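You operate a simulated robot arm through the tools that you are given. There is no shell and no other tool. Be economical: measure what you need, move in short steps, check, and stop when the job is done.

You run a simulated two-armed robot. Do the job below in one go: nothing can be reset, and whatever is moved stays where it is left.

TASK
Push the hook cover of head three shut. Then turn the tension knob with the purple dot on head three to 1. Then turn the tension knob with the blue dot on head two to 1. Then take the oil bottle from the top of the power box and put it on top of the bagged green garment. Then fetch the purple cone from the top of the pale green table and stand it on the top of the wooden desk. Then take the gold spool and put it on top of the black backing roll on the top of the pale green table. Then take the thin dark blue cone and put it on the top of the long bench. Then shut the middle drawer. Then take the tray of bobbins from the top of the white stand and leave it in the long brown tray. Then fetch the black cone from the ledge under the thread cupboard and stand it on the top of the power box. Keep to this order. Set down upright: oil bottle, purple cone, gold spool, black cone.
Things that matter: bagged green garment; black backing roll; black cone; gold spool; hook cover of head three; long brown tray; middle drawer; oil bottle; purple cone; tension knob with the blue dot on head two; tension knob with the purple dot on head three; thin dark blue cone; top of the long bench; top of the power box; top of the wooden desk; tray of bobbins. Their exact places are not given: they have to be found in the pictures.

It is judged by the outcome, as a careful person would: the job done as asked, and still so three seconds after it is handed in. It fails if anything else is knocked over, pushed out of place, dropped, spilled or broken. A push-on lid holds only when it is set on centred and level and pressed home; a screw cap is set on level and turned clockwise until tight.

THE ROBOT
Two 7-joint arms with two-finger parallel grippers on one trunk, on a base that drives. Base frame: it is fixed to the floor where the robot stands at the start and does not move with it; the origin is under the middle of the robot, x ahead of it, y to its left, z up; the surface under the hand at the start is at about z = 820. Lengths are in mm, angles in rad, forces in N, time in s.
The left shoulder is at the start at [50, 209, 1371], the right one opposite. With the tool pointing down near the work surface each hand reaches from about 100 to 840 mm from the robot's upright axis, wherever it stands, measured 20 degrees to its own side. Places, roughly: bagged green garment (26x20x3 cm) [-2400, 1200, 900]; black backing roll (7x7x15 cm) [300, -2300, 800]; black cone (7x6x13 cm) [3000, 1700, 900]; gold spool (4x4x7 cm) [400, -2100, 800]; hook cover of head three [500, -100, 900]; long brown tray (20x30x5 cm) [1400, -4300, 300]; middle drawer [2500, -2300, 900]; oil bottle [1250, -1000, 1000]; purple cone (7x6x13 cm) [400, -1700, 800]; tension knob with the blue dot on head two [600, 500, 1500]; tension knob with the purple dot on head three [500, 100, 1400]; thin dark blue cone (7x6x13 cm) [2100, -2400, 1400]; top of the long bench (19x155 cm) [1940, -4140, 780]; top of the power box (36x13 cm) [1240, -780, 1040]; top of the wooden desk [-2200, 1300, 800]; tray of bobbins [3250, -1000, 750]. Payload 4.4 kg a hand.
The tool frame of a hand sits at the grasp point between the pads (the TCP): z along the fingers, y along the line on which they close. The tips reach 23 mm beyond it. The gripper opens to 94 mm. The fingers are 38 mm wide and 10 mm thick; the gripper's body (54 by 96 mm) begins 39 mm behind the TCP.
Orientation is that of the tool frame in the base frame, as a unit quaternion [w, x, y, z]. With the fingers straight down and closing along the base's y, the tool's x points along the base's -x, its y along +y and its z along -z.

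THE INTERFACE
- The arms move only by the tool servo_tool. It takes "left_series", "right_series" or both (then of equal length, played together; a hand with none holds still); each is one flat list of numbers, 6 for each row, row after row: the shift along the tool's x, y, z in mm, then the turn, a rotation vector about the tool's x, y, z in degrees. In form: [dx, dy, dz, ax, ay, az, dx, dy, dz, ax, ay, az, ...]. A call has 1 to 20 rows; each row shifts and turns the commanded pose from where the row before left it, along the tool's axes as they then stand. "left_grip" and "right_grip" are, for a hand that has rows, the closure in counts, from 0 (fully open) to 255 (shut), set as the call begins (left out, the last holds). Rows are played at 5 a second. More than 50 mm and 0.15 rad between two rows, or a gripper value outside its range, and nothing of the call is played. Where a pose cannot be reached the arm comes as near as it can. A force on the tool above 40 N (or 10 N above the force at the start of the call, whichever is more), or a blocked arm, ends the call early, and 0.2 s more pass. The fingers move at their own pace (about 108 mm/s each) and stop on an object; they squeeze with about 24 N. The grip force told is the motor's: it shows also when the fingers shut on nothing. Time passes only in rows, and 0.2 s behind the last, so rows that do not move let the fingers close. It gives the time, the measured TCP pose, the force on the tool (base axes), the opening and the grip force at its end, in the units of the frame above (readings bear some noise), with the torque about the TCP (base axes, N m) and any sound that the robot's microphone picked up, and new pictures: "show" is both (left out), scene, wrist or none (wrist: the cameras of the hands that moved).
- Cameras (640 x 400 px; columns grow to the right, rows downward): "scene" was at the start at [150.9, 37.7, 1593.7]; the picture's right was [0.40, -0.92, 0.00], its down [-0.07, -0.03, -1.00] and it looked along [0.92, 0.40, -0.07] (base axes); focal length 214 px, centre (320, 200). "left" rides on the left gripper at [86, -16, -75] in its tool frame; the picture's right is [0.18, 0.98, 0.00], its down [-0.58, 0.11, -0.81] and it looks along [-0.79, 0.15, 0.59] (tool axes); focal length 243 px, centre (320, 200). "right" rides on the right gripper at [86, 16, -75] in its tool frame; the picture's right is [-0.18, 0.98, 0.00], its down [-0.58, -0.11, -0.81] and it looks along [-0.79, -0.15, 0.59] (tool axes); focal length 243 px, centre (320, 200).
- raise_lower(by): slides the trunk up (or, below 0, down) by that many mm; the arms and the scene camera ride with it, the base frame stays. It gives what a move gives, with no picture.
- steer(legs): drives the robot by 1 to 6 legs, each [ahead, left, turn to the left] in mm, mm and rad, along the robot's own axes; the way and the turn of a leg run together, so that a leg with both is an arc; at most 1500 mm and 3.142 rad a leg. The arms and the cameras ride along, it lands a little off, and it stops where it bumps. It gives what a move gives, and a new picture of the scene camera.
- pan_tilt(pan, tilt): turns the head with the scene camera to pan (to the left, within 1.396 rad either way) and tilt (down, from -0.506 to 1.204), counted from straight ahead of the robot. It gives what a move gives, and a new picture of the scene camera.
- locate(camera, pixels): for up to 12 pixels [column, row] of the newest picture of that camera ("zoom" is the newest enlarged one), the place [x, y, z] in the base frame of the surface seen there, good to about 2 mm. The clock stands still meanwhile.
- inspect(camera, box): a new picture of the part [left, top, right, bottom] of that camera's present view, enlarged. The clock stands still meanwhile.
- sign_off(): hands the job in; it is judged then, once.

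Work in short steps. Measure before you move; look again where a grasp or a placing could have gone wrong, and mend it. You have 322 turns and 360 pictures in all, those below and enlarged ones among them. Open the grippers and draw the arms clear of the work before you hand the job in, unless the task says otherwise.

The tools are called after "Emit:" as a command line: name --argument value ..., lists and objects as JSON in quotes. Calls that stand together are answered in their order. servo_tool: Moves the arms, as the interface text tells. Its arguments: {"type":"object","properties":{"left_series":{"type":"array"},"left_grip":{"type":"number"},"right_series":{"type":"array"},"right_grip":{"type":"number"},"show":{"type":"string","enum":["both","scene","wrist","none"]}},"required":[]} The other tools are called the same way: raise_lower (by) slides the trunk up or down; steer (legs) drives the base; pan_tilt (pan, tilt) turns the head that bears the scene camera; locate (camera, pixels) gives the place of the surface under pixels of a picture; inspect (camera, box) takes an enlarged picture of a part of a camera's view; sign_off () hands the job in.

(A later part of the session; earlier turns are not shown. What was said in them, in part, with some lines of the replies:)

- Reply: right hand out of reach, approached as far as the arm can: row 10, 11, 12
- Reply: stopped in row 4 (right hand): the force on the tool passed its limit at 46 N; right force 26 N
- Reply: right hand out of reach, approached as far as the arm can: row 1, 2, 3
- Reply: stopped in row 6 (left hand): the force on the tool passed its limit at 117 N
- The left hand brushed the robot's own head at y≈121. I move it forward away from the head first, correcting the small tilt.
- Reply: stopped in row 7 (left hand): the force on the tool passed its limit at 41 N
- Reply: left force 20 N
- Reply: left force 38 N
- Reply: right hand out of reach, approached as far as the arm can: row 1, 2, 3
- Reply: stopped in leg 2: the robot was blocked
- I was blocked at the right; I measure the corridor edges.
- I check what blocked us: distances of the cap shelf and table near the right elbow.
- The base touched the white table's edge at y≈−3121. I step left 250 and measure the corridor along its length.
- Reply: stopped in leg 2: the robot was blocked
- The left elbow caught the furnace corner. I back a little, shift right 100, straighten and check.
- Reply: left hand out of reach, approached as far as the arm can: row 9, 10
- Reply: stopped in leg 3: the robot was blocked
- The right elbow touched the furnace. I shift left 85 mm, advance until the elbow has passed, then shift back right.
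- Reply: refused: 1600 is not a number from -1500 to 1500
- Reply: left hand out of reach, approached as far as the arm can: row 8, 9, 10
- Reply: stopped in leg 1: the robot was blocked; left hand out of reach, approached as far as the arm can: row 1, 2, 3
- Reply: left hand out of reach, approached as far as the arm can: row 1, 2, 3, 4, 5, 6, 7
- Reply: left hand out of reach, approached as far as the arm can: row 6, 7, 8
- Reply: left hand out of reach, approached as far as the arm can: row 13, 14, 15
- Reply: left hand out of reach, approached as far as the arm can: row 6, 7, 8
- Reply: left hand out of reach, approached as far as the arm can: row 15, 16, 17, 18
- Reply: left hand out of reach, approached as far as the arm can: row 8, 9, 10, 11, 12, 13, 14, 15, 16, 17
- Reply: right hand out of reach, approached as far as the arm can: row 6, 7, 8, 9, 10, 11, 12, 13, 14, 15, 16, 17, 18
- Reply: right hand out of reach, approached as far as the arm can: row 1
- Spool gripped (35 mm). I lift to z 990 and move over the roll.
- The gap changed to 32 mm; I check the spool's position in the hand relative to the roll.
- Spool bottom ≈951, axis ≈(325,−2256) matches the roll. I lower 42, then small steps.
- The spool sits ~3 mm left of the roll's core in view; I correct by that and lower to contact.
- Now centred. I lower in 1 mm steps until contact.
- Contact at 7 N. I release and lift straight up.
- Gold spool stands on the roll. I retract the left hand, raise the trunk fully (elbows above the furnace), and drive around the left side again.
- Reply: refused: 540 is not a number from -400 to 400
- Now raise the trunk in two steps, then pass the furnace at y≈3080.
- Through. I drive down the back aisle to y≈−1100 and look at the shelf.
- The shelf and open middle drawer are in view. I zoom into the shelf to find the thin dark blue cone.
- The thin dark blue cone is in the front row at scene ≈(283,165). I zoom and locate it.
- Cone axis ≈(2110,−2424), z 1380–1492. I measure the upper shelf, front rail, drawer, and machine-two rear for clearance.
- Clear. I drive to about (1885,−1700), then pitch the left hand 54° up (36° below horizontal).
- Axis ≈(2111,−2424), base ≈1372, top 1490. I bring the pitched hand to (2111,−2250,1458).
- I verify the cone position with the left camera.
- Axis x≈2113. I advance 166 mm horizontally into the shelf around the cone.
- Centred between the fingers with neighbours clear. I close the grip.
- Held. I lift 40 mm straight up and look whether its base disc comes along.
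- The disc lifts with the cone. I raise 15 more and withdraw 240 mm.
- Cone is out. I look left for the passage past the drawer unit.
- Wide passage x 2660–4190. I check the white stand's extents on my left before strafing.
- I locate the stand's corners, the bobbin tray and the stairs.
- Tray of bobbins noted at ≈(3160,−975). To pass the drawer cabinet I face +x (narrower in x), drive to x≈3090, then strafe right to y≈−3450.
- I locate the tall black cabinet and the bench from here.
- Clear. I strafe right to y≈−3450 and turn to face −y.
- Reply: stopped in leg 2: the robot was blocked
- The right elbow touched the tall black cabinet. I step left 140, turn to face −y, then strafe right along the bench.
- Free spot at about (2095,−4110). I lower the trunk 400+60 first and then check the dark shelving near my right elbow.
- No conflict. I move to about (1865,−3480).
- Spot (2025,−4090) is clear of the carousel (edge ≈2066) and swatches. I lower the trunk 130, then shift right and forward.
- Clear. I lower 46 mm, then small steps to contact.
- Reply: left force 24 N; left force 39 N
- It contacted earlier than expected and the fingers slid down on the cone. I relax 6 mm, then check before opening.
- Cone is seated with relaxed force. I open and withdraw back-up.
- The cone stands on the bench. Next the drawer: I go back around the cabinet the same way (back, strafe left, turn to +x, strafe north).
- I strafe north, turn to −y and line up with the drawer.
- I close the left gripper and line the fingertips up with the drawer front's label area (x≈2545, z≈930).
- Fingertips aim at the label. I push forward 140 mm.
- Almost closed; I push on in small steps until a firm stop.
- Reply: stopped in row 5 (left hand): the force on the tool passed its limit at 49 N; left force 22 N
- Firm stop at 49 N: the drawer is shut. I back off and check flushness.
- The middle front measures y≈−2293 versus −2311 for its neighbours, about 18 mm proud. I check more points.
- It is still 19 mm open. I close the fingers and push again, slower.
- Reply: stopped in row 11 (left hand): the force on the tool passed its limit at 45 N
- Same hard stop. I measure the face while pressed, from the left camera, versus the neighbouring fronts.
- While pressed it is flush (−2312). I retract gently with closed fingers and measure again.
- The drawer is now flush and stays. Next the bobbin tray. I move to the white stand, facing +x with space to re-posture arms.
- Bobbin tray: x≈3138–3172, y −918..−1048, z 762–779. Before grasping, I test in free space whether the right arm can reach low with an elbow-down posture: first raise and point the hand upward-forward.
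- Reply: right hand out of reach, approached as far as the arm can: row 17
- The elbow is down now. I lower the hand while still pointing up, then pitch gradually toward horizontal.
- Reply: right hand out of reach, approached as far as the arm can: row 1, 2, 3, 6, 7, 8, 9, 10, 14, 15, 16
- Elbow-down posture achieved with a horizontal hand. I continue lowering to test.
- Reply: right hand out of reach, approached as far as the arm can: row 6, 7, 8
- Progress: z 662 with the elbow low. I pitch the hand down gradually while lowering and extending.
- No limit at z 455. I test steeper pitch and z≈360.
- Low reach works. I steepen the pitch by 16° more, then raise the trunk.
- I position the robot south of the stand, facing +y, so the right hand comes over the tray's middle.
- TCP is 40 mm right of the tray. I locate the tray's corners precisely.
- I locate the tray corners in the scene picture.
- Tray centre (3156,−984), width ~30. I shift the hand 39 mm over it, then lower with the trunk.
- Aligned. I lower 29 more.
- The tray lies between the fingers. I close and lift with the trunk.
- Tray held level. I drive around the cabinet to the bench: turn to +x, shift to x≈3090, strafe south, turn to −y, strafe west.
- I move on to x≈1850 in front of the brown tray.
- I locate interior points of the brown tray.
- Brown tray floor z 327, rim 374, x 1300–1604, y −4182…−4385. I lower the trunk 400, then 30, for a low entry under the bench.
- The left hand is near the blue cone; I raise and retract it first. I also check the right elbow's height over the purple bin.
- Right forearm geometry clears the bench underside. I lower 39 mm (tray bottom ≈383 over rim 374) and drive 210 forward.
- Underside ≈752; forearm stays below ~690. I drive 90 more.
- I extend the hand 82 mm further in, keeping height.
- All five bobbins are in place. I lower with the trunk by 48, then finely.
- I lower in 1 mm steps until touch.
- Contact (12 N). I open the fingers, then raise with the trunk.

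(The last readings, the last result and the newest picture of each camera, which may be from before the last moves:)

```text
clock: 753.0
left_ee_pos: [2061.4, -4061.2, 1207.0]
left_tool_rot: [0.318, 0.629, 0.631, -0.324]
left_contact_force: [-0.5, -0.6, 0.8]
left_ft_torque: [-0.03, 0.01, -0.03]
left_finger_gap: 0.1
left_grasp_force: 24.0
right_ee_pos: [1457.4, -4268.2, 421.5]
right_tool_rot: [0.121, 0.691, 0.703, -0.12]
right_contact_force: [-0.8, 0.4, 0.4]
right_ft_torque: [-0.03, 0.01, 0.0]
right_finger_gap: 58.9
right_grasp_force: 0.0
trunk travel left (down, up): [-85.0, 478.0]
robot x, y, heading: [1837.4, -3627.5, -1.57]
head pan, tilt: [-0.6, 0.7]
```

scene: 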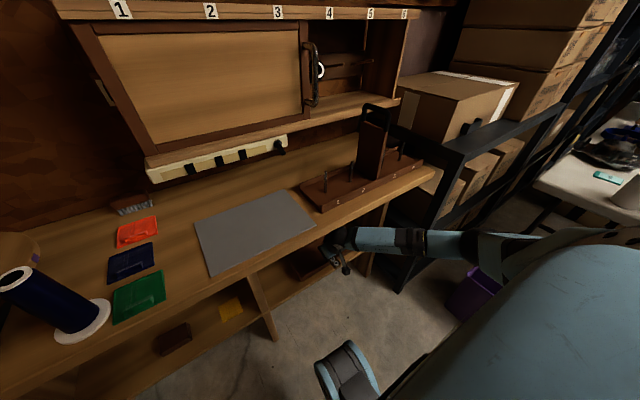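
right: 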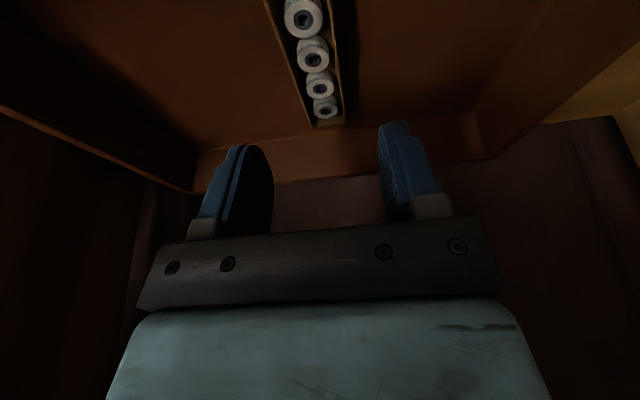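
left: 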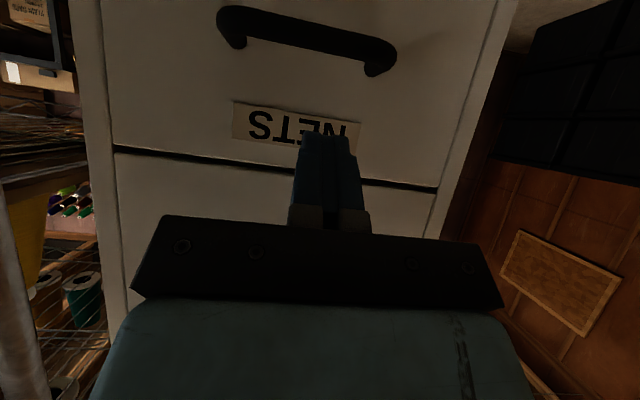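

The bobbin tray sits in the brown tray. I back out from under the bench, then retract the right hand.

Emit:
steer --legs '[[-400, 0, 0]]'

Emit:
servo_tool --right_series '[37.7, 0, -13.4, 0, 0, 0, 37.7, 0, -13.4, 0, 0, 0, 37.7, 0, -13.4, 0, 0, 0, 37.7, 0, -13.4, 0, 0, 0, 37.7, 0, -13.4, 0, 0, 0]' --show "none"

Emit:
pan_tilt --pan -0.5 --tilt 0.6

```text
clock: 755.5
left_ee_pos: [2060.6, -3663.3, 1206.4]
left_tool_rot: [0.319, 0.628, 0.631, -0.324]
left_contact_force: [-0.6, 0.2, 0.5]
left_ft_torque: [-0.02, 0.0, -0.04]
left_finger_gap: 0.0
left_grasp_force: 23.5
right_ee_pos: [1455.4, -3867.5, 421.8]
right_tool_rot: [0.122, 0.69, 0.703, -0.121]
right_contact_force: [-0.1, 0.4, 0.4]
right_ft_torque: [-0.03, 0.01, -0.02]
right_finger_gap: 59.0
right_grasp_force: 0.0
trunk travel left (down, up): [-85.0, 478.0]
robot x, y, heading: [1839.4, -3229.7, -1.57]
head pan, tilt: [-0.6, 0.7]
```

scene: 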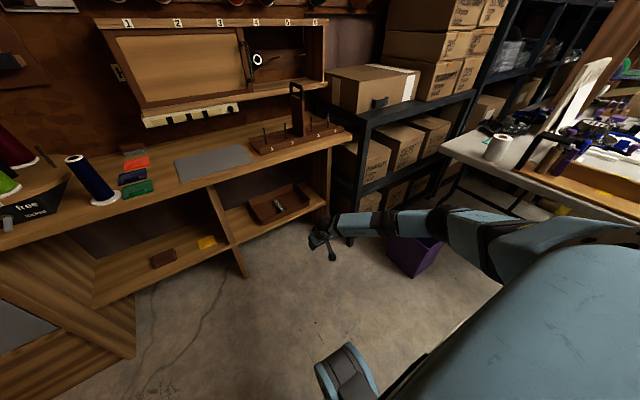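

```text
clock: 756.7
left_ee_pos: [2061.1, -3662.0, 1207.2]
left_tool_rot: [0.319, 0.629, 0.63, -0.324]
left_contact_force: [1.1, 0.3, 0.0]
left_ft_torque: [-0.02, -0.02, -0.01]
left_finger_gap: 0.3
left_grasp_force: 24.2
right_ee_pos: [1450.3, -3669.4, 424.1]
right_tool_rot: [0.122, 0.691, 0.702, -0.121]
right_contact_force: [-0.8, 0.2, 0.4]
right_ft_torque: [-0.01, 0.0, 0.01]
right_finger_gap: 58.7
right_grasp_force: 0.1
trunk travel left (down, up): [-85.0, 478.0]
robot x, y, heading: [1836.7, -3227.6, -1.571]
head pan, tilt: [-0.6, 0.7]
```

```text
clock: 757.4
left_ee_pos: [2059.8, -3662.9, 1206.4]
left_tool_rot: [0.319, 0.628, 0.631, -0.324]
left_contact_force: [-0.3, -0.4, 0.4]
left_ft_torque: [0.01, 0.02, -0.01]
left_finger_gap: 0.3
left_grasp_force: 24.1
right_ee_pos: [1451.3, -3669.1, 424.0]
right_tool_rot: [0.122, 0.69, 0.703, -0.12]
right_contact_force: [-0.3, 0.3, 0.0]
right_ft_torque: [0.0, -0.01, 0.02]
right_finger_gap: 58.9
right_grasp_force: 0.0
trunk travel left (down, up): [-85.0, 478.0]
robot x, y, heading: [1839.0, -3231.4, -1.567]
head pan, tilt: [-0.499, 0.6]
```

scene: 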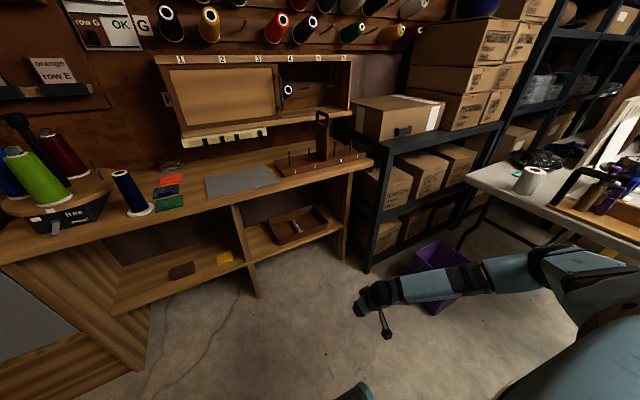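

Tray confirmed in the brown tray. I raise the trunk 250 and go back around the cabinet toward the thread cupboard.

Emit:
raise_lower --by 250

Emit:
steer --legs '[[0, 1250, 0], [0, 0, 1.567], [0, 850, 0], [0, 820, 0], [-1050, 0, 0]]'

```text
clock: 760.0
left_ee_pos: [2059.8, -3663.1, 1457.5]
left_tool_rot: [0.318, 0.629, 0.631, -0.324]
left_contact_force: [-0.1, 0.7, 0.1]
left_ft_torque: [-0.02, -0.03, 0.01]
left_finger_gap: 0.2
left_grasp_force: 23.8
right_ee_pos: [1450.4, -3669.2, 672.6]
right_tool_rot: [0.122, 0.691, 0.703, -0.12]
right_contact_force: [0.1, 0.7, -0.5]
right_ft_torque: [0.0, -0.01, -0.04]
right_finger_gap: 58.9
right_grasp_force: 0.0
trunk travel left (down, up): [-335.0, 228.0]
robot x, y, heading: [1835.5, -3229.3, -1.571]
head pan, tilt: [-0.499, 0.6]
```

```text
clock: 794.7
left_ee_pos: [2400.2, -1348.8, 1456.5]
left_tool_rot: [0.454, -0.012, 0.891, 0.002]
left_contact_force: [0.6, -0.4, -0.1]
left_ft_torque: [-0.01, -0.02, -0.01]
left_finger_gap: 0.3
left_grasp_force: 24.0
right_ee_pos: [2421.7, -1959.8, 673.1]
right_tool_rot: [0.171, -0.02, 0.985, 0.002]
right_contact_force: [0.1, 1.1, 0.1]
right_ft_torque: [0.02, -0.01, 0.02]
right_finger_gap: 58.9
right_grasp_force: 0.1
trunk travel left (down, up): [-335.0, 228.0]
robot x, y, heading: [1975.6, -1582.4, 0.024]
head pan, tilt: [-0.499, 0.6]
```

scene: 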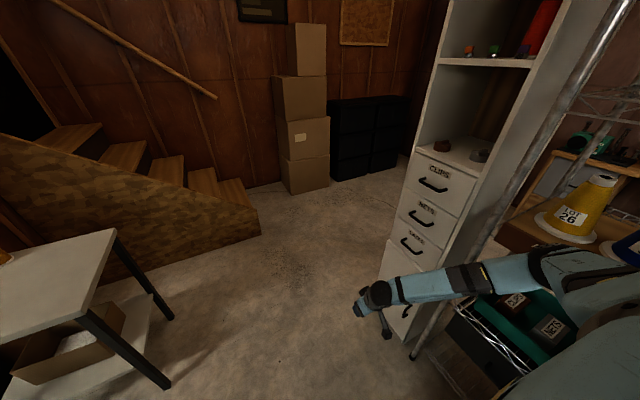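

In passing I verify the middle drawer is flush.

Emit:
locate --camera "scene" --pixels '[[420, 180], [450, 195], [408, 220], [440, 230], [415, 200], [400, 250], [425, 258]]'

Emit:
inspect --camera "scene" --box '[370, 130, 510, 280]'

```text
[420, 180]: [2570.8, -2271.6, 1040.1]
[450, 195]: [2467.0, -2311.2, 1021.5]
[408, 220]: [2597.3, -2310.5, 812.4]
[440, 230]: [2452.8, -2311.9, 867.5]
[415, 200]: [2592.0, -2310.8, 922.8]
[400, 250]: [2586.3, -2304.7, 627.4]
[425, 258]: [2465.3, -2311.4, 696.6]
```

```text
2.67 times, centred on (440, 205) of scene
```

zoom: 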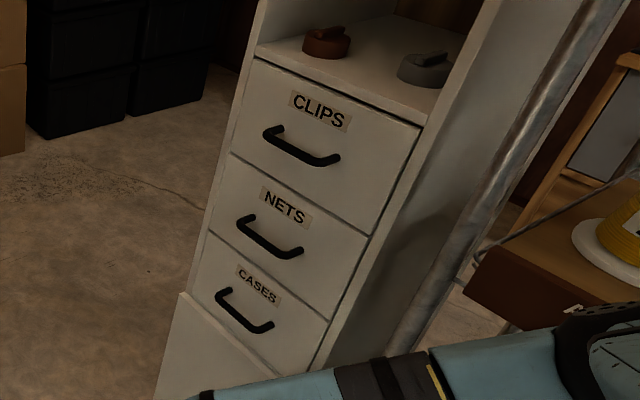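

Drawer is flush. I strafe up the aisle to y≈1500.

Emit:
steer --legs '[[0, 1050, -0.024], [0, 1050, 0], [0, 980, 0]]'

Emit:
pan_tilt --pan 0.2 --tilt 0.4

```text
clock: 822.1
left_ee_pos: [2400.8, 1745.9, 1455.3]
left_tool_rot: [0.454, 0.005, 0.891, -0.007]
left_contact_force: [-0.1, -0.6, -0.2]
left_ft_torque: [-0.01, 0.0, 0.0]
left_finger_gap: 0.0
left_grasp_force: 23.0
right_ee_pos: [2399.8, 1135.6, 672.9]
right_tool_rot: [0.172, -0.002, 0.985, -0.001]
right_contact_force: [0.0, -0.2, 0.0]
right_ft_torque: [0.03, -0.03, -0.01]
right_finger_gap: 58.9
right_grasp_force: 0.1
trunk travel left (down, up): [-335.0, 228.0]
robot x, y, heading: [1964.4, 1528.4, -0.012]
head pan, tilt: [-0.499, 0.6]
```

scene: 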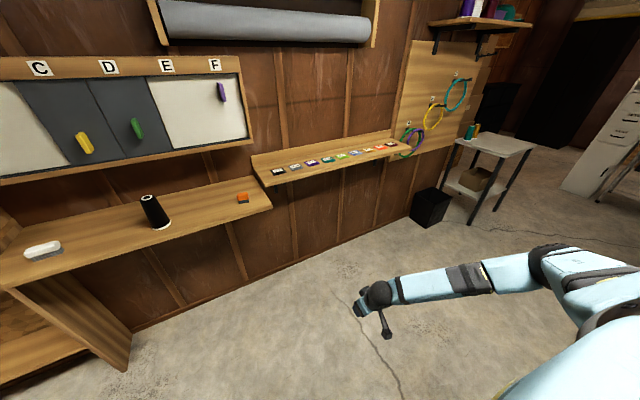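

```text
clock: 823.2
left_ee_pos: [2400.4, 1745.2, 1455.6]
left_tool_rot: [0.454, 0.004, 0.891, -0.006]
left_contact_force: [0.5, 0.3, -0.3]
left_ft_torque: [0.01, 0.05, 0.02]
left_finger_gap: 0.0
left_grasp_force: 24.3
right_ee_pos: [2399.5, 1136.1, 674.5]
right_tool_rot: [0.171, -0.002, 0.985, 0.0]
right_contact_force: [0.1, -0.6, -0.9]
right_ft_torque: [0.02, 0.02, -0.03]
right_finger_gap: 58.8
right_grasp_force: 0.0
trunk travel left (down, up): [-335.0, 228.0]
robot x, y, heading: [1966.0, 1529.8, -0.004]
head pan, tilt: [0.201, 0.4]
```

scene: 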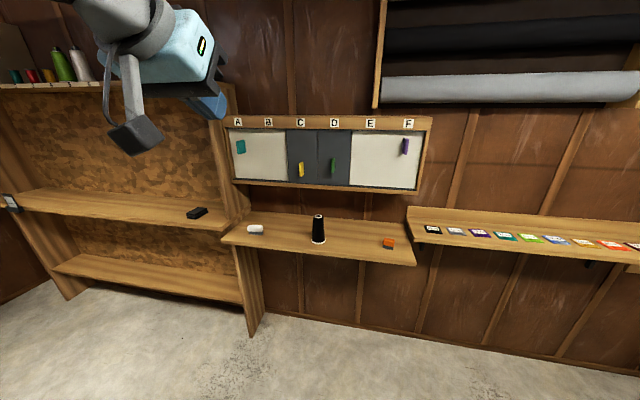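

I locate the black cone and the cupboard's lower edge.

Emit:
inspect --camera "scene" --box '[270, 190, 370, 260]'

Emit:
locate --camera "scene" --pixels '[[318, 216], [318, 225], [318, 235], [314, 237], [323, 237], [318, 243], [318, 250], [318, 188], [318, 192], [255, 229], [388, 243], [345, 258]]'

```text
5.71 times, centred on (320, 225) of scene
```

zoom: 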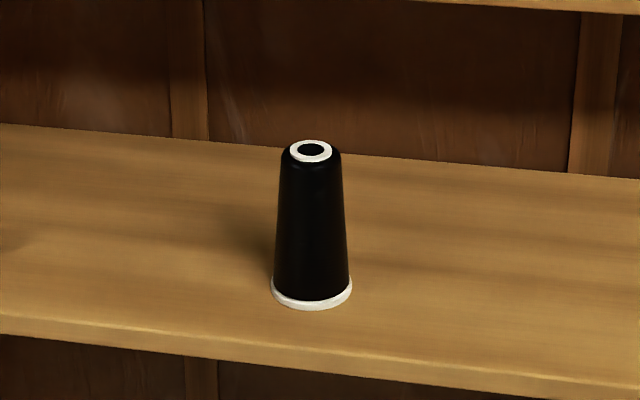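

```text
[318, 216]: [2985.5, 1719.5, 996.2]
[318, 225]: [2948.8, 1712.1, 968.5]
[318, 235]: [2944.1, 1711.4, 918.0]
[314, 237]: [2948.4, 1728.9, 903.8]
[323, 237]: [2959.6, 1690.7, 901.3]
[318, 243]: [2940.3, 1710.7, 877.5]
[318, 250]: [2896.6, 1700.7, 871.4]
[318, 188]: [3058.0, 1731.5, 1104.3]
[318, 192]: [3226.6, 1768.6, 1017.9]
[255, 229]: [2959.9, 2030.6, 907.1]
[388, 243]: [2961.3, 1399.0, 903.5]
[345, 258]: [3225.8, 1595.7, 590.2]
```

Cone axis ≈(2973,1716), z 871–1000; cupboard bottom at z 1104, set back at x 3058. I lower the trunk 276 and drive into range.

Emit:
raise_lower --by -276

Emit:
steer --legs '[[355, -30, 0.004]]'

```text
clock: 826.0
left_ee_pos: [2400.0, 1745.9, 1180.6]
left_tool_rot: [0.454, 0.004, 0.891, -0.007]
left_contact_force: [0.6, 1.0, -1.3]
left_ft_torque: [0.03, 0.02, 0.0]
left_finger_gap: 0.0
left_grasp_force: 24.2
right_ee_pos: [2399.6, 1135.1, 396.9]
right_tool_rot: [0.171, -0.002, 0.985, -0.001]
right_contact_force: [0.8, -0.9, 0.0]
right_ft_torque: [-0.01, 0.0, -0.01]
right_finger_gap: 58.9
right_grasp_force: 0.1
trunk travel left (down, up): [-59.0, 504.0]
robot x, y, heading: [1963.5, 1529.9, -0.011]
head pan, tilt: [0.201, 0.4]
```

```text
clock: 828.3
left_ee_pos: [2748.8, 1716.7, 1178.7]
left_tool_rot: [0.454, 0.001, 0.891, -0.005]
left_contact_force: [-0.5, -0.2, -0.5]
left_ft_torque: [0.01, 0.01, -0.02]
left_finger_gap: 0.1
left_grasp_force: 24.4
right_ee_pos: [2751.9, 1105.5, 397.2]
right_tool_rot: [0.17, -0.007, 0.985, 0.0]
right_contact_force: [0.5, 0.0, 0.4]
right_ft_torque: [0.0, 0.04, -0.01]
right_finger_gap: 59.0
right_grasp_force: 0.1
trunk travel left (down, up): [-59.0, 504.0]
robot x, y, heading: [2313.4, 1493.7, -0.001]
head pan, tilt: [0.201, 0.4]
```

scene: 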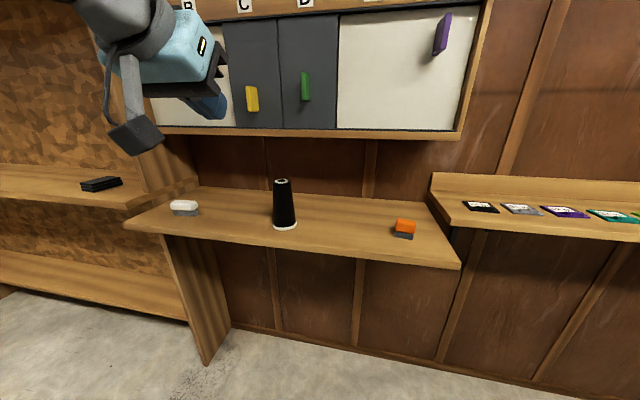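

I open the left hand and bring it to (2830,1717,962) in front of the cone.

Emit:
servo_tool --left_series '[21.3, 0, 32.2, 0, 0, 0, 21.3, 0, 32.2, 0, 0, 0, 21.3, 0, 32.2, 0, 0, 0, 21.3, 0, 32.2, 0, 0, 0, 21.3, 0, 32.2, 0, 0, 0, 21.3, 0, 32.2, 0, 0, 0, 0, 0, 0, 0, 0, 0]' --left_grip 10 --show "both"

```text
clock: 829.9
left_ee_pos: [2828.3, 1715.1, 963.2]
left_tool_rot: [0.455, 0.001, 0.89, -0.006]
left_contact_force: [-0.1, 0.1, 0.4]
left_ft_torque: [0.02, 0.0, 0.0]
left_finger_gap: 90.2
left_grasp_force: 0.1
right_ee_pos: [2751.9, 1106.6, 397.3]
right_tool_rot: [0.171, -0.007, 0.985, 0.0]
right_contact_force: [-0.5, 0.5, 0.4]
right_ft_torque: [0.0, 0.04, -0.01]
right_finger_gap: 59.0
right_grasp_force: 0.2
trunk travel left (down, up): [-59.0, 504.0]
robot x, y, heading: [2315.2, 1493.6, -0.002]
head pan, tilt: [0.201, 0.4]
```

scene: 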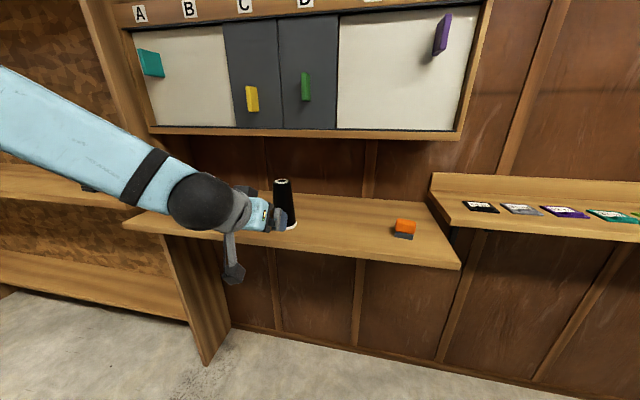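
left: 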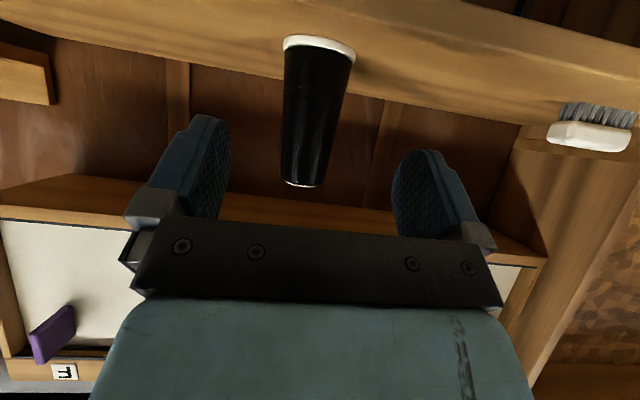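

I locate the cone in the left camera.

Emit:
locate --camera "left" --pixels '[[284, 120], [345, 110], [315, 110], [303, 180], [318, 55], [290, 90]]'

```text
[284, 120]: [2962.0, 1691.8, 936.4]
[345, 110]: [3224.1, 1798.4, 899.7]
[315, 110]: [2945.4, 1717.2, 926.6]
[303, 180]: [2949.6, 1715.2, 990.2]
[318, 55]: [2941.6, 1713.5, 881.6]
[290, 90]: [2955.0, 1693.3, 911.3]
```

Axis ≈(2973,1716.5). I advance 137 mm and close.

Emit:
servo_tool --left_series '[-19.5, 0.4, 28.2, 0, 0, 0, -19.5, 0.4, 28.2, 0, 0, 0, -19.5, 0.4, 28.2, 0, 0, 0, -19.5, 0.4, 28.2, 0, 0, 0, 0, 0, 0, 0, 0, 0]' --show "wrist"

Emit:
servo_tool --left_series '[0, 0, 0, 0, 0, 0, 0, 0, 0, 0, 0, 0, 0, 0, 0, 0, 0, 0]' --left_grip 255 --show "wrist"

```text
clock: 831.1
left_ee_pos: [2967.8, 1714.2, 959.8]
left_tool_rot: [0.454, 0.001, 0.891, -0.005]
left_contact_force: [0.4, -0.1, -0.4]
left_ft_torque: [-0.01, 0.0, -0.01]
left_finger_gap: 90.1
left_grasp_force: 0.0
right_ee_pos: [2752.4, 1107.1, 397.2]
right_tool_rot: [0.171, -0.006, 0.985, 0.0]
right_contact_force: [0.5, -0.1, -0.5]
right_ft_torque: [0.0, 0.01, -0.01]
right_finger_gap: 58.8
right_grasp_force: 0.1
trunk travel left (down, up): [-59.0, 504.0]
robot x, y, heading: [2313.7, 1496.7, 0.002]
head pan, tilt: [0.201, 0.4]
```

left: 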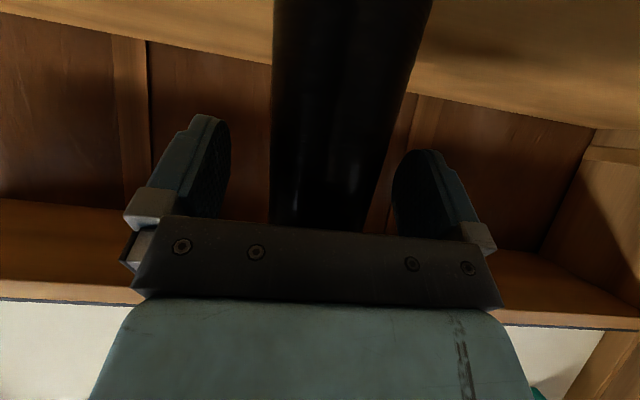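

```text
clock: 831.9
left_ee_pos: [2967.0, 1714.8, 959.9]
left_tool_rot: [0.455, 0.0, 0.891, -0.004]
left_contact_force: [1.3, 0.8, 0.6]
left_ft_torque: [-0.02, -0.06, 0.02]
left_finger_gap: 57.6
left_grasp_force: 24.1
right_ee_pos: [2751.7, 1106.7, 396.9]
right_tool_rot: [0.171, -0.006, 0.985, 0.0]
right_contact_force: [-0.8, -0.6, 0.4]
right_ft_torque: [-0.03, -0.04, 0.02]
right_finger_gap: 58.9
right_grasp_force: 0.1
trunk travel left (down, up): [-59.0, 504.0]
robot x, y, heading: [2315.4, 1497.5, 0.001]
head pan, tilt: [0.201, 0.4]
```

left: 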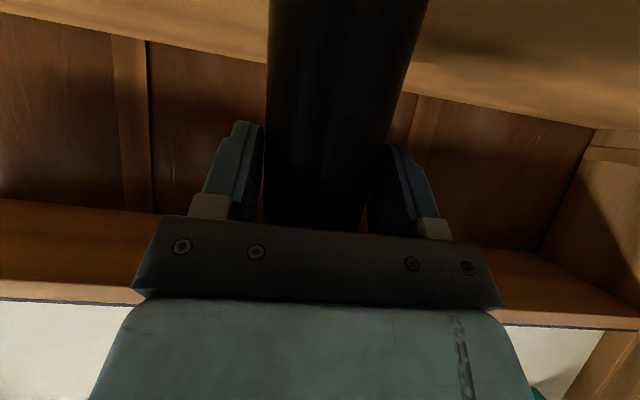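

Held (57.6 mm). I lift 50 with the trunk and back the robot out.

Emit:
raise_lower --by 50

Emit:
steer --legs '[[-380, 0, 0]]'

Emit:
servo_tool --left_series '[23.5, 0, -32.4, 0, 0, 0, 23.5, 0, -32.4, 0, 0, 0, 23.5, 0, -32.4, 0, 0, 0, 23.5, 0, -32.4, 0, 0, 0]' --show "both"

```text
clock: 832.8
left_ee_pos: [2967.9, 1713.3, 1009.0]
left_tool_rot: [0.454, 0.002, 0.891, -0.006]
left_contact_force: [0.2, -0.2, -2.3]
left_ft_torque: [-0.01, 0.01, -0.03]
left_finger_gap: 57.6
left_grasp_force: 24.1
right_ee_pos: [2751.5, 1106.4, 446.9]
right_tool_rot: [0.17, -0.006, 0.985, 0.0]
right_contact_force: [-0.1, -0.3, -0.2]
right_ft_torque: [0.0, 0.01, -0.01]
right_finger_gap: 58.9
right_grasp_force: 0.2
trunk travel left (down, up): [-109.0, 454.0]
robot x, y, heading: [2310.5, 1496.8, -0.003]
head pan, tilt: [0.201, 0.4]
```

```text
clock: 835.2
left_ee_pos: [2577.2, 1716.5, 1010.0]
left_tool_rot: [0.455, -0.002, 0.89, -0.003]
left_contact_force: [-0.6, 0.0, -1.2]
left_ft_torque: [0.01, -0.05, -0.03]
left_finger_gap: 57.4
left_grasp_force: 23.6
right_ee_pos: [2365.6, 1109.1, 448.2]
right_tool_rot: [0.171, -0.008, 0.985, 0.001]
right_contact_force: [-0.3, 0.4, 0.9]
right_ft_torque: [-0.01, 0.01, 0.01]
right_finger_gap: 58.8
right_grasp_force: 0.0
trunk travel left (down, up): [-109.0, 454.0]
robot x, y, heading: [1925.9, 1498.2, 0.0]
head pan, tilt: [0.201, 0.4]
```

scene: 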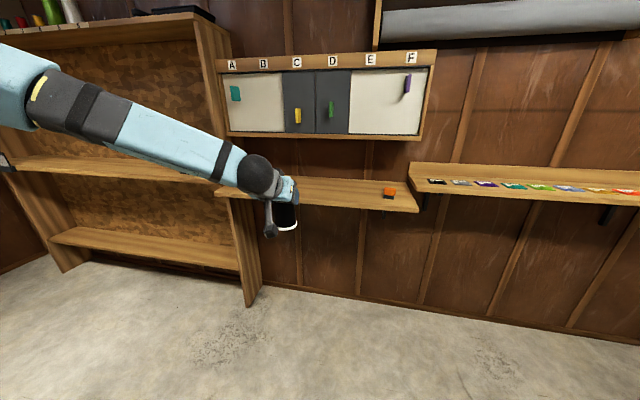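

```text
clock: 836.2
left_ee_pos: [2418.2, 1716.9, 1008.0]
left_tool_rot: [0.455, -0.001, 0.891, -0.005]
left_contact_force: [-0.7, 0.9, -1.5]
left_ft_torque: [-0.01, 0.0, -0.01]
left_finger_gap: 57.3
left_grasp_force: 23.9
right_ee_pos: [2365.2, 1108.0, 447.6]
right_tool_rot: [0.172, -0.009, 0.985, 0.001]
right_contact_force: [-0.9, -0.4, -0.4]
right_ft_torque: [-0.04, 0.01, -0.02]
right_finger_gap: 58.9
right_grasp_force: 0.0
trunk travel left (down, up): [-109.0, 454.0]
robot x, y, heading: [1924.3, 1498.0, 0.0]
head pan, tilt: [0.201, 0.4]
```

scene: 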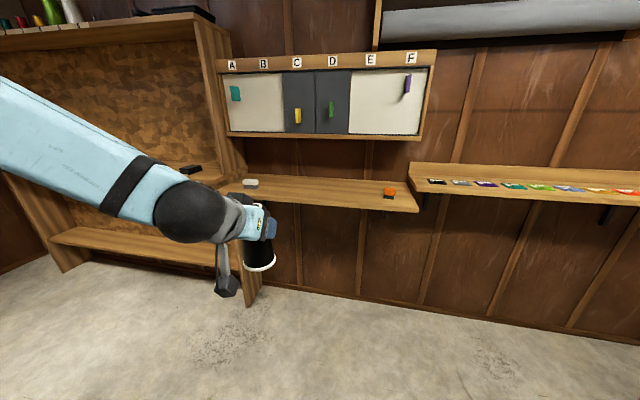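
left: 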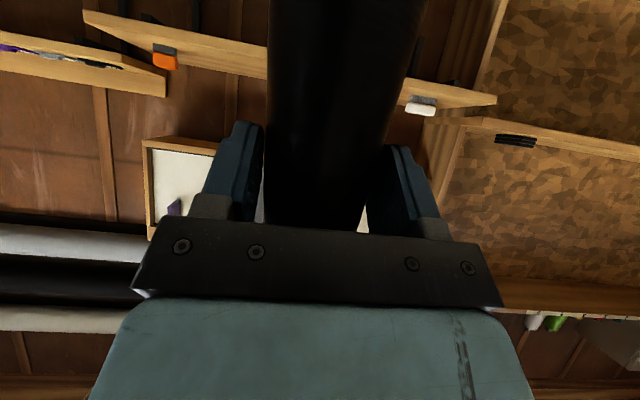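

I go to the power box: shift to x≈2100, raise the trunk 160, turn to −x, strafe to y≈−522.

Emit:
raise_lower --by 160

Emit:
steer --legs '[[200, 0, 0], [0, 0, 1.57], [0, 0, 1.57], [0, 1010, 0], [0, 1010, 0]]'

Emit:
pan_tilt --pan 0.1 --tilt 0.6

```text
clock: 838.1
left_ee_pos: [2418.5, 1714.9, 1168.3]
left_tool_rot: [0.454, -0.001, 0.891, -0.004]
left_contact_force: [0.4, 0.1, -1.8]
left_ft_torque: [-0.01, 0.01, 0.02]
left_finger_gap: 57.4
left_grasp_force: 24.5
right_ee_pos: [2365.7, 1108.7, 607.9]
right_tool_rot: [0.171, -0.009, 0.985, 0.001]
right_contact_force: [-0.5, 0.0, -0.2]
right_ft_torque: [-0.01, -0.01, 0.01]
right_finger_gap: 59.2
right_grasp_force: 0.1
trunk travel left (down, up): [-269.0, 294.0]
robot x, y, heading: [1924.7, 1498.6, 0.004]
head pan, tilt: [0.201, 0.4]
```

```text
clock: 864.8
left_ee_pos: [1576.0, -730.7, 1168.1]
left_tool_rot: [-0.009, 0.891, -0.008, -0.454]
left_contact_force: [0.4, -0.8, -1.2]
left_ft_torque: [0.0, 0.01, -0.03]
left_finger_gap: 57.0
left_grasp_force: 23.5
right_ee_pos: [1641.4, -124.1, 606.6]
right_tool_rot: [-0.001, 0.985, -0.003, -0.172]
right_contact_force: [0.5, 0.8, 0.3]
right_ft_torque: [-0.04, 0.03, 0.01]
right_finger_gap: 58.9
right_grasp_force: 0.0
trunk travel left (down, up): [-269.0, 294.0]
robot x, y, heading: [2071.4, -520.3, 3.122]
head pan, tilt: [0.201, 0.4]
```

scene: 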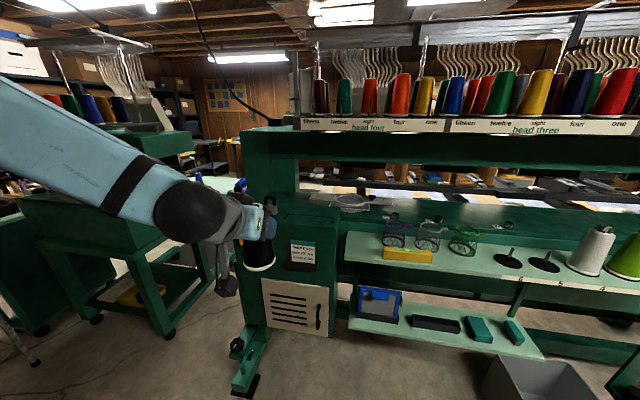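

```text
clock: 865.5
left_ee_pos: [1575.6, -731.3, 1168.1]
left_tool_rot: [-0.009, 0.891, -0.008, -0.454]
left_contact_force: [0.8, 0.0, -2.0]
left_ft_torque: [0.0, -0.02, 0.01]
left_finger_gap: 56.4
left_grasp_force: 24.1
right_ee_pos: [1640.8, -123.6, 607.5]
right_tool_rot: [0.0, 0.985, -0.002, -0.171]
right_contact_force: [-0.5, 0.4, 0.1]
right_ft_torque: [0.01, 0.0, 0.02]
right_finger_gap: 59.1
right_grasp_force: 0.2
trunk travel left (down, up): [-269.0, 294.0]
robot x, y, heading: [2070.5, -524.6, 3.123]
head pan, tilt: [0.099, 0.6]
```

scene: 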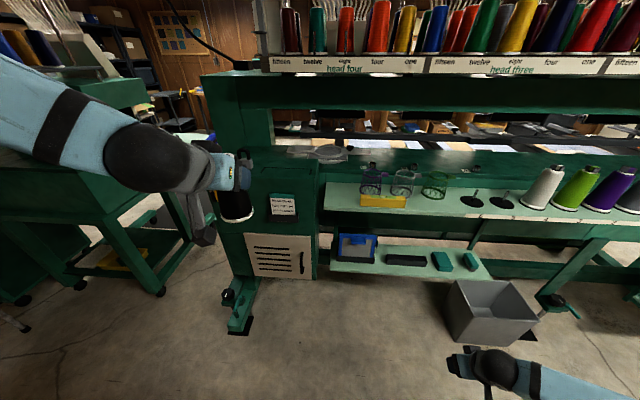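

I check shelf edges near the right hand, the cone's base height, and the power box top.

Emit:
locate --camera "scene" --pixels '[[420, 272], [450, 212], [490, 345], [235, 217], [235, 190], [280, 165], [305, 170], [480, 290]]'

Emit:
inspect --camera "scene" --box '[200, 140, 340, 240]'

```text
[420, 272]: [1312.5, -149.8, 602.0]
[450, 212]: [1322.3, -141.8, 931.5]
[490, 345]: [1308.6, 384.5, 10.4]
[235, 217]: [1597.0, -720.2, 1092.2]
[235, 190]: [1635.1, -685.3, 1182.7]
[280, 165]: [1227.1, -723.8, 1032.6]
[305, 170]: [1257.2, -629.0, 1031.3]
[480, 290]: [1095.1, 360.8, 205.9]
```

```text
4.00 times, centred on (270, 190) of scene
```

zoom: 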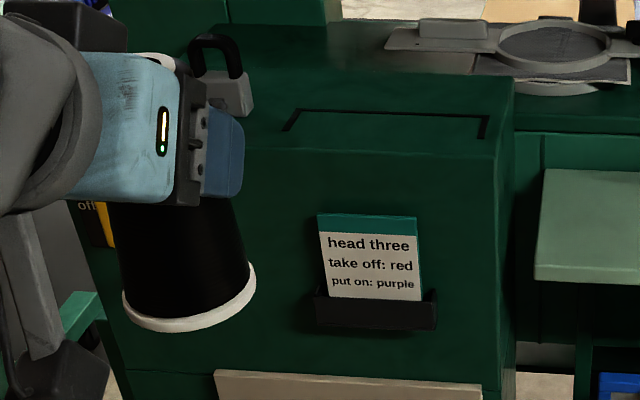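

I locate the cone's base rim and the box's edges in the zoom.

Emit:
locate --camera "zoom" --pixels '[[190, 320], [190, 330], [245, 290], [130, 300], [390, 150], [390, 125], [480, 115], [495, 145], [220, 100], [400, 100], [300, 90]]'

```text
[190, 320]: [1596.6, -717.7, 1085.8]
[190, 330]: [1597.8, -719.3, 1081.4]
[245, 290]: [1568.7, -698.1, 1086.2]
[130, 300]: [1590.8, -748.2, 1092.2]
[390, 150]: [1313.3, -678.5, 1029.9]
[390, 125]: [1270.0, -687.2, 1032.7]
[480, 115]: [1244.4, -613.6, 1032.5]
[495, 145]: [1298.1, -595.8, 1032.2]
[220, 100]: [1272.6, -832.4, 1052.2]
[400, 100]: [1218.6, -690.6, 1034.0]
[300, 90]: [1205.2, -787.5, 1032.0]
```

Cone base at z≈1081 (offset 87.5), axis ≈15 mm ahead of TCP. I drive 160 closer, then extend the arm 155 mm over the box.

Emit:
steer --legs '[[160, 0, 0.018]]'

Emit:
servo_tool --left_series '[-18.2, 0, 25.1, 0, 0, 0, -18.2, 0, 25.1, 0, 0, 0, -18.2, 0, 25.1, 0, 0, 0, -18.2, 0, 25.1, 0, 0, 0, 0, 0, 0, 0, 0, 0]' --show "both"

Emit:
inspect --camera "scene" --box '[200, 150, 360, 250]'

```text
clock: 866.9
left_ee_pos: [1420.6, -738.2, 1168.5]
left_tool_rot: [-0.005, 0.891, 0.0, -0.454]
left_contact_force: [0.3, -0.4, -1.3]
left_ft_torque: [0.01, -0.03, 0.03]
left_finger_gap: 56.5
left_grasp_force: 23.9
right_ee_pos: [1476.1, -129.7, 607.0]
right_tool_rot: [0.001, 0.985, 0.007, -0.17]
right_contact_force: [-0.8, 0.1, -0.3]
right_ft_torque: [0.01, 0.0, -0.03]
right_finger_gap: 58.9
right_grasp_force: 0.1
trunk travel left (down, up): [-269.0, 294.0]
robot x, y, heading: [1912.6, -514.9, 3.143]
head pan, tilt: [0.099, 0.6]
```

scene: 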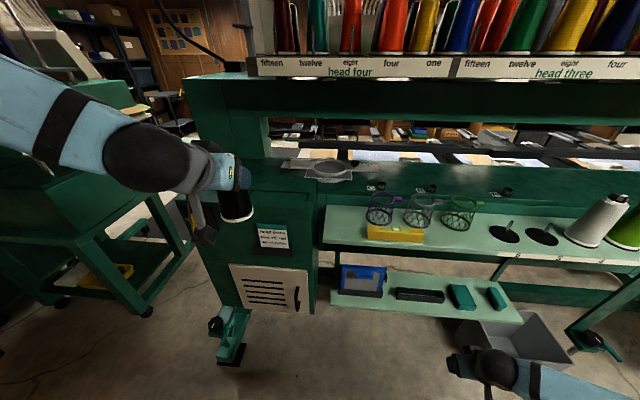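

```text
clock: 868.1
left_ee_pos: [1297.6, -738.0, 1167.7]
left_tool_rot: [-0.005, 0.891, 0.0, -0.455]
left_contact_force: [-0.1, -0.5, -0.7]
left_ft_torque: [0.02, 0.01, -0.02]
left_finger_gap: 56.7
left_grasp_force: 24.3
right_ee_pos: [1476.9, -130.9, 607.2]
right_tool_rot: [0.0, 0.985, 0.007, -0.171]
right_contact_force: [-0.3, -0.4, -0.2]
right_ft_torque: [0.02, -0.04, 0.01]
right_finger_gap: 58.8
right_grasp_force: 0.0
trunk travel left (down, up): [-269.0, 294.0]
robot x, y, heading: [1915.2, -521.4, 3.14]
head pan, tilt: [0.099, 0.6]
```

scene: 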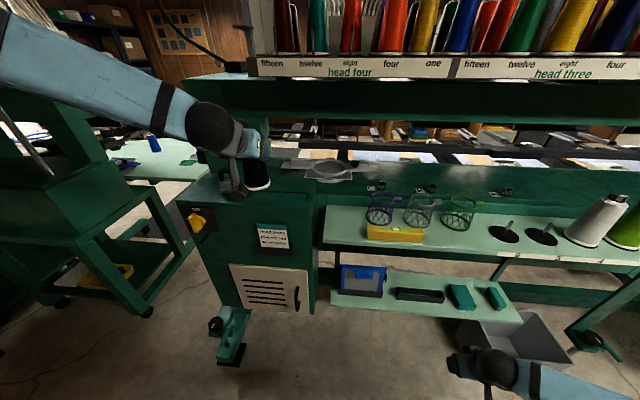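
left: 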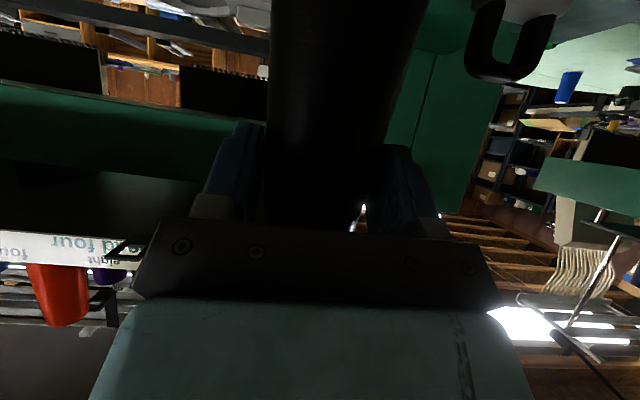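

```text
4.00 times, centred on (280, 200) of scene
```

zoom: 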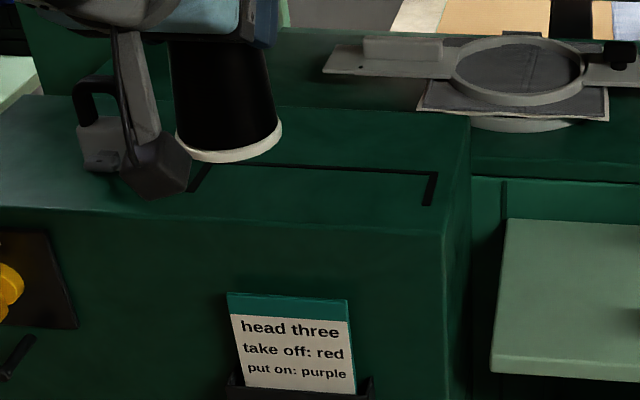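

I go 37 mm further and recheck the cone's base position over the box.

Emit:
servo_tool --left_series '[-11, 0, 15.2, 0, 0, 0, -11, 0, 15.2, 0, 0, 0, 0, 0, 0, 0, 0, 0]' --show "none"

Emit:
inspect --camera "scene" --box '[200, 150, 360, 250]'

Emit:
locate --camera "zoom" --pixels '[[230, 140], [225, 148], [270, 125], [180, 130], [230, 125], [300, 210], [340, 130], [150, 130]]'

```text
clock: 868.9
left_ee_pos: [1257.2, -737.7, 1169.2]
left_tool_rot: [-0.005, 0.891, 0.0, -0.454]
left_contact_force: [0.3, 0.7, -1.2]
left_ft_torque: [0.0, 0.01, -0.01]
left_finger_gap: 56.3
left_grasp_force: 24.0
right_ee_pos: [1476.5, -129.5, 607.6]
right_tool_rot: [0.001, 0.985, 0.007, -0.171]
right_contact_force: [-0.8, -0.4, -0.1]
right_ft_torque: [0.0, 0.04, 0.01]
right_finger_gap: 58.9
right_grasp_force: 0.1
trunk travel left (down, up): [-269.0, 294.0]
robot x, y, heading: [1915.2, -520.8, 3.14]
head pan, tilt: [0.099, 0.6]
```

```text
4.00 times, centred on (280, 200) of scene
```

zoom: 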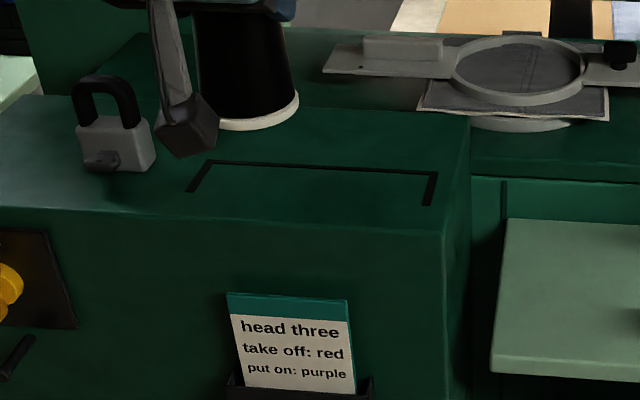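

```text
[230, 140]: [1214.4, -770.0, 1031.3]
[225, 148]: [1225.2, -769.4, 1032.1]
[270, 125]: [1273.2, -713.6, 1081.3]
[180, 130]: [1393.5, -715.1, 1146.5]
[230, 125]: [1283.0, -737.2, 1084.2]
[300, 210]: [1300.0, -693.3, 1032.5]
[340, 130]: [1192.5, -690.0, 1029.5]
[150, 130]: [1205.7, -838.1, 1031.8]
```

Base spans x 1211–1283, fully on the box top. I lower 44 with the trunk, then in 1–2 mm steps.

Emit:
raise_lower --by -43

Emit:
servo_tool --left_series '[1.6, 0, 1.2, 0, 0, 0, 0.8, 0, 0.6, 0, 0, 0, 0.8, 0, 0.6, 0, 0, 0, 0, 0, 0, 0, 0, 0]' --show "none"

```text
clock: 869.8
left_ee_pos: [1258.7, -737.4, 1126.4]
left_tool_rot: [-0.004, 0.891, 0.001, -0.454]
left_contact_force: [0.2, -0.1, -1.0]
left_ft_torque: [0.01, -0.05, 0.01]
left_finger_gap: 56.4
left_grasp_force: 24.4
right_ee_pos: [1477.6, -130.1, 563.5]
right_tool_rot: [0.001, 0.985, 0.008, -0.172]
right_contact_force: [-0.4, 0.2, 0.4]
right_ft_torque: [-0.02, -0.04, 0.0]
right_finger_gap: 59.0
right_grasp_force: 0.1
trunk travel left (down, up): [-226.0, 337.0]
robot x, y, heading: [1911.7, -515.4, 3.139]
head pan, tilt: [0.099, 0.6]
```

```text
clock: 870.8
left_ee_pos: [1257.2, -737.2, 1122.3]
left_tool_rot: [-0.005, 0.891, -0.001, -0.454]
left_contact_force: [0.1, 0.5, -1.5]
left_ft_torque: [0.0, -0.04, 0.02]
left_finger_gap: 56.8
left_grasp_force: 23.9
right_ee_pos: [1476.8, -130.9, 563.5]
right_tool_rot: [0.0, 0.985, 0.007, -0.17]
right_contact_force: [-0.6, 0.5, -0.4]
right_ft_torque: [0.02, 0.02, -0.03]
right_finger_gap: 59.0
right_grasp_force: 0.0
trunk travel left (down, up): [-226.0, 337.0]
robot x, y, heading: [1916.3, -519.9, 3.138]
head pan, tilt: [0.099, 0.6]
```

No contact yet; a few more 1 mm steps.

Emit:
servo_tool --left_series '[0.8, 0, 0.6, 0, 0, 0, 0.8, 0, 0.6, 0, 0, 0, 0.8, 0, 0.6, 0, 0, 0, 0, 0, 0, 0, 0, 0]' --show "none"

```text
clock: 871.8
left_ee_pos: [1258.5, -737.4, 1121.7]
left_tool_rot: [-0.005, 0.89, 0.0, -0.456]
left_contact_force: [-3.9, -3.7, 11.6]
left_ft_torque: [0.16, 0.47, 0.18]
left_finger_gap: 56.4
left_grasp_force: 24.4
right_ee_pos: [1476.5, -130.2, 565.3]
right_tool_rot: [0.001, 0.985, 0.007, -0.171]
right_contact_force: [0.7, -0.3, 0.3]
right_ft_torque: [-0.01, -0.03, -0.01]
right_finger_gap: 58.9
right_grasp_force: 0.0
trunk travel left (down, up): [-226.0, 337.0]
robot x, y, heading: [1917.1, -518.1, 3.139]
head pan, tilt: [0.099, 0.6]
```

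Contact at 12 N. I check uprightness, then open.

Emit:
inspect --camera "scene" --box '[200, 130, 360, 230]'

Emit:
servo_tool --left_series '[0, 0, 0, 0, 0, 0, 0, 0, 0, 0, 0, 0, 0, 0, 0, 0, 0, 0]' --left_grip 60 --show "none"

Emit:
servo_tool --left_series '[0, 0, -20, 0, 0, 0, 0, 0, -35, 0, 0, 0, 0, 0, -40, 0, 0, 0, 0, 0, -40, 0, 0, 0, 0, 0, -40, 0, 0, 0]' --left_grip 20 --show "both"

```text
4.00 times, centred on (280, 180) of scene
```

zoom: 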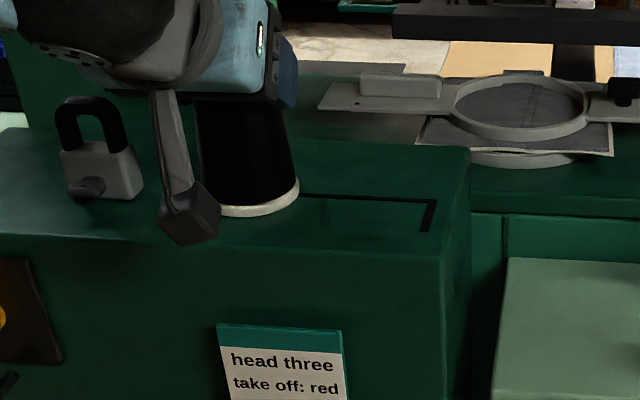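

```text
clock: 872.6
left_ee_pos: [1257.4, -736.6, 1119.3]
left_tool_rot: [-0.004, 0.891, 0.0, -0.454]
left_contact_force: [-0.6, 0.7, -0.1]
left_ft_torque: [0.01, 0.01, 0.02]
left_finger_gap: 72.1
left_grasp_force: 0.0
right_ee_pos: [1476.1, -129.7, 564.2]
right_tool_rot: [0.0, 0.985, 0.007, -0.171]
right_contact_force: [-0.3, -0.6, 0.0]
right_ft_torque: [-0.02, 0.01, 0.04]
right_finger_gap: 59.0
right_grasp_force: 0.0
trunk travel left (down, up): [-226.0, 337.0]
robot x, y, heading: [1914.9, -518.6, 3.136]
head pan, tilt: [0.099, 0.6]
```

```text
clock: 873.8
left_ee_pos: [1401.2, -737.2, 1220.9]
left_tool_rot: [-0.004, 0.891, 0.001, -0.454]
left_contact_force: [-0.6, -0.8, -0.6]
left_ft_torque: [-0.04, -0.01, 0.02]
left_finger_gap: 86.8
left_grasp_force: 0.1
right_ee_pos: [1476.2, -129.3, 565.0]
right_tool_rot: [-0.001, 0.985, 0.006, -0.172]
right_contact_force: [0.6, -0.1, -0.1]
right_ft_torque: [0.03, 0.01, 0.0]
right_finger_gap: 59.0
right_grasp_force: 0.0
trunk travel left (down, up): [-226.0, 337.0]
robot x, y, heading: [1915.5, -518.0, 3.137]
head pan, tilt: [0.099, 0.6]
```

scene: 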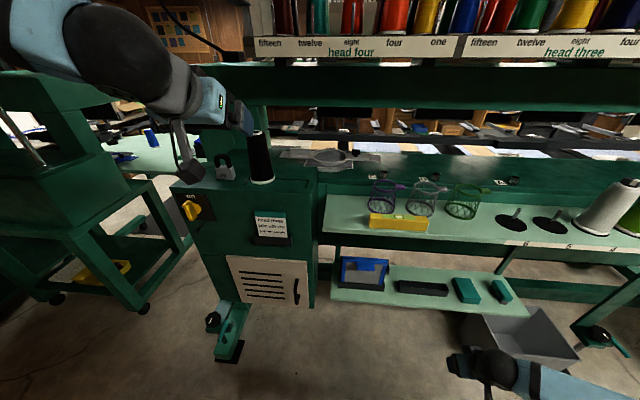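
left: 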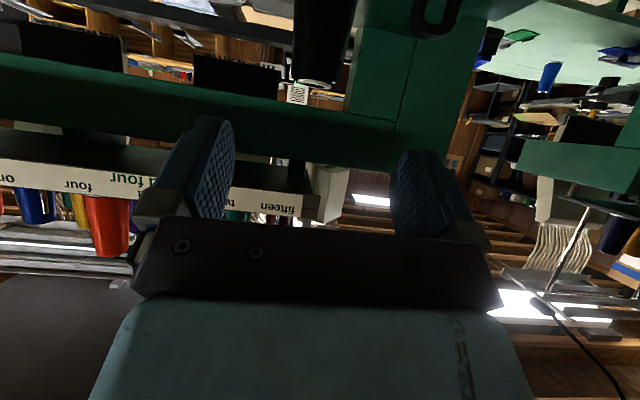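

The black cone stands on the power box. I open both grippers, back away and take a last look.

Emit:
servo_tool --left_series '[0, 0, -20, 0, 0, 0, 0, 0, 0, 0, 0, 0]' --left_grip 0 --right_series '[0, 0, 0, 0, 0, 0, 0, 0, 0, 0, 0, 0]' --right_grip 0 --show "none"

Emit:
steer --legs '[[-250, 0, 0]]'

Emit:
inspect --camera "scene" --box '[200, 120, 360, 220]'

```text
clock: 874.4
left_ee_pos: [1414.0, -739.3, 1231.3]
left_tool_rot: [-0.004, 0.891, 0.0, -0.454]
left_contact_force: [-1.2, -0.2, -0.4]
left_ft_torque: [0.0, -0.02, 0.0]
left_finger_gap: 94.0
left_grasp_force: 0.1
right_ee_pos: [1476.4, -131.2, 564.4]
right_tool_rot: [0.0, 0.985, 0.007, -0.17]
right_contact_force: [0.3, 0.6, -0.5]
right_ft_torque: [0.01, 0.0, 0.0]
right_finger_gap: 94.2
right_grasp_force: 0.1
trunk travel left (down, up): [-226.0, 337.0]
robot x, y, heading: [1911.1, -517.8, 3.142]
head pan, tilt: [0.099, 0.6]
```

```text
clock: 876.2
left_ee_pos: [1664.6, -738.8, 1231.6]
left_tool_rot: [-0.005, 0.89, 0.0, -0.455]
left_contact_force: [0.8, 0.4, -0.1]
left_ft_torque: [0.0, 0.02, 0.0]
left_finger_gap: 94.3
left_grasp_force: 0.1
right_ee_pos: [1724.9, -130.1, 564.7]
right_tool_rot: [0.001, 0.985, 0.007, -0.171]
right_contact_force: [-0.2, -0.2, 0.6]
right_ft_torque: [0.01, 0.03, 0.0]
right_finger_gap: 94.0
right_grasp_force: 0.1
trunk travel left (down, up): [-226.0, 337.0]
robot x, y, heading: [2159.1, -516.9, 3.14]
head pan, tilt: [0.099, 0.6]
```

scene: 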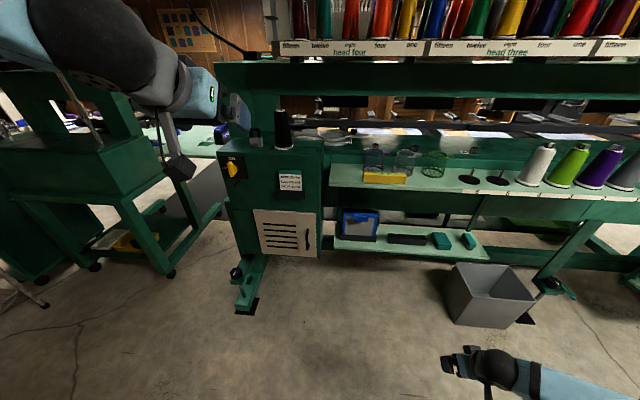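

```text
4.00 times, centred on (280, 170) of scene
```

zoom: 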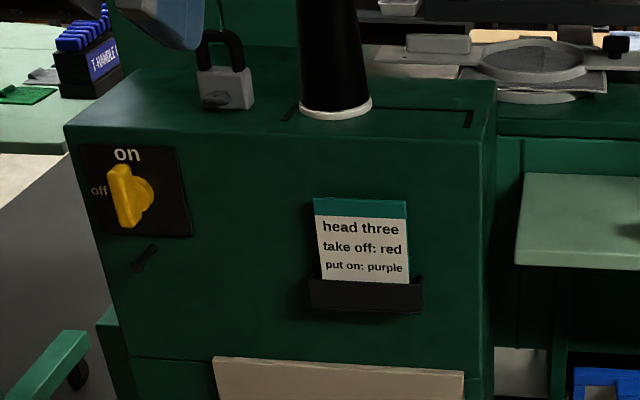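

The cone stands upright, both grippers are open and the arms are clear of the work, so I hand the job in.

Emit:
sign_off

```text
The job is handed in.
```

I did all ten steps in the order given and handed the job in; the oil bottle, purple cone, gold spool and black cone were standing upright when I left them.

The base touched the white table by the cap shelves and the front of the wooden desk. Arms also touched the furnace, the tall black cabinet and the robot's own head. I saw nothing move or fall. I did not go back to re-check the items on the desk and the green table after leaving them.
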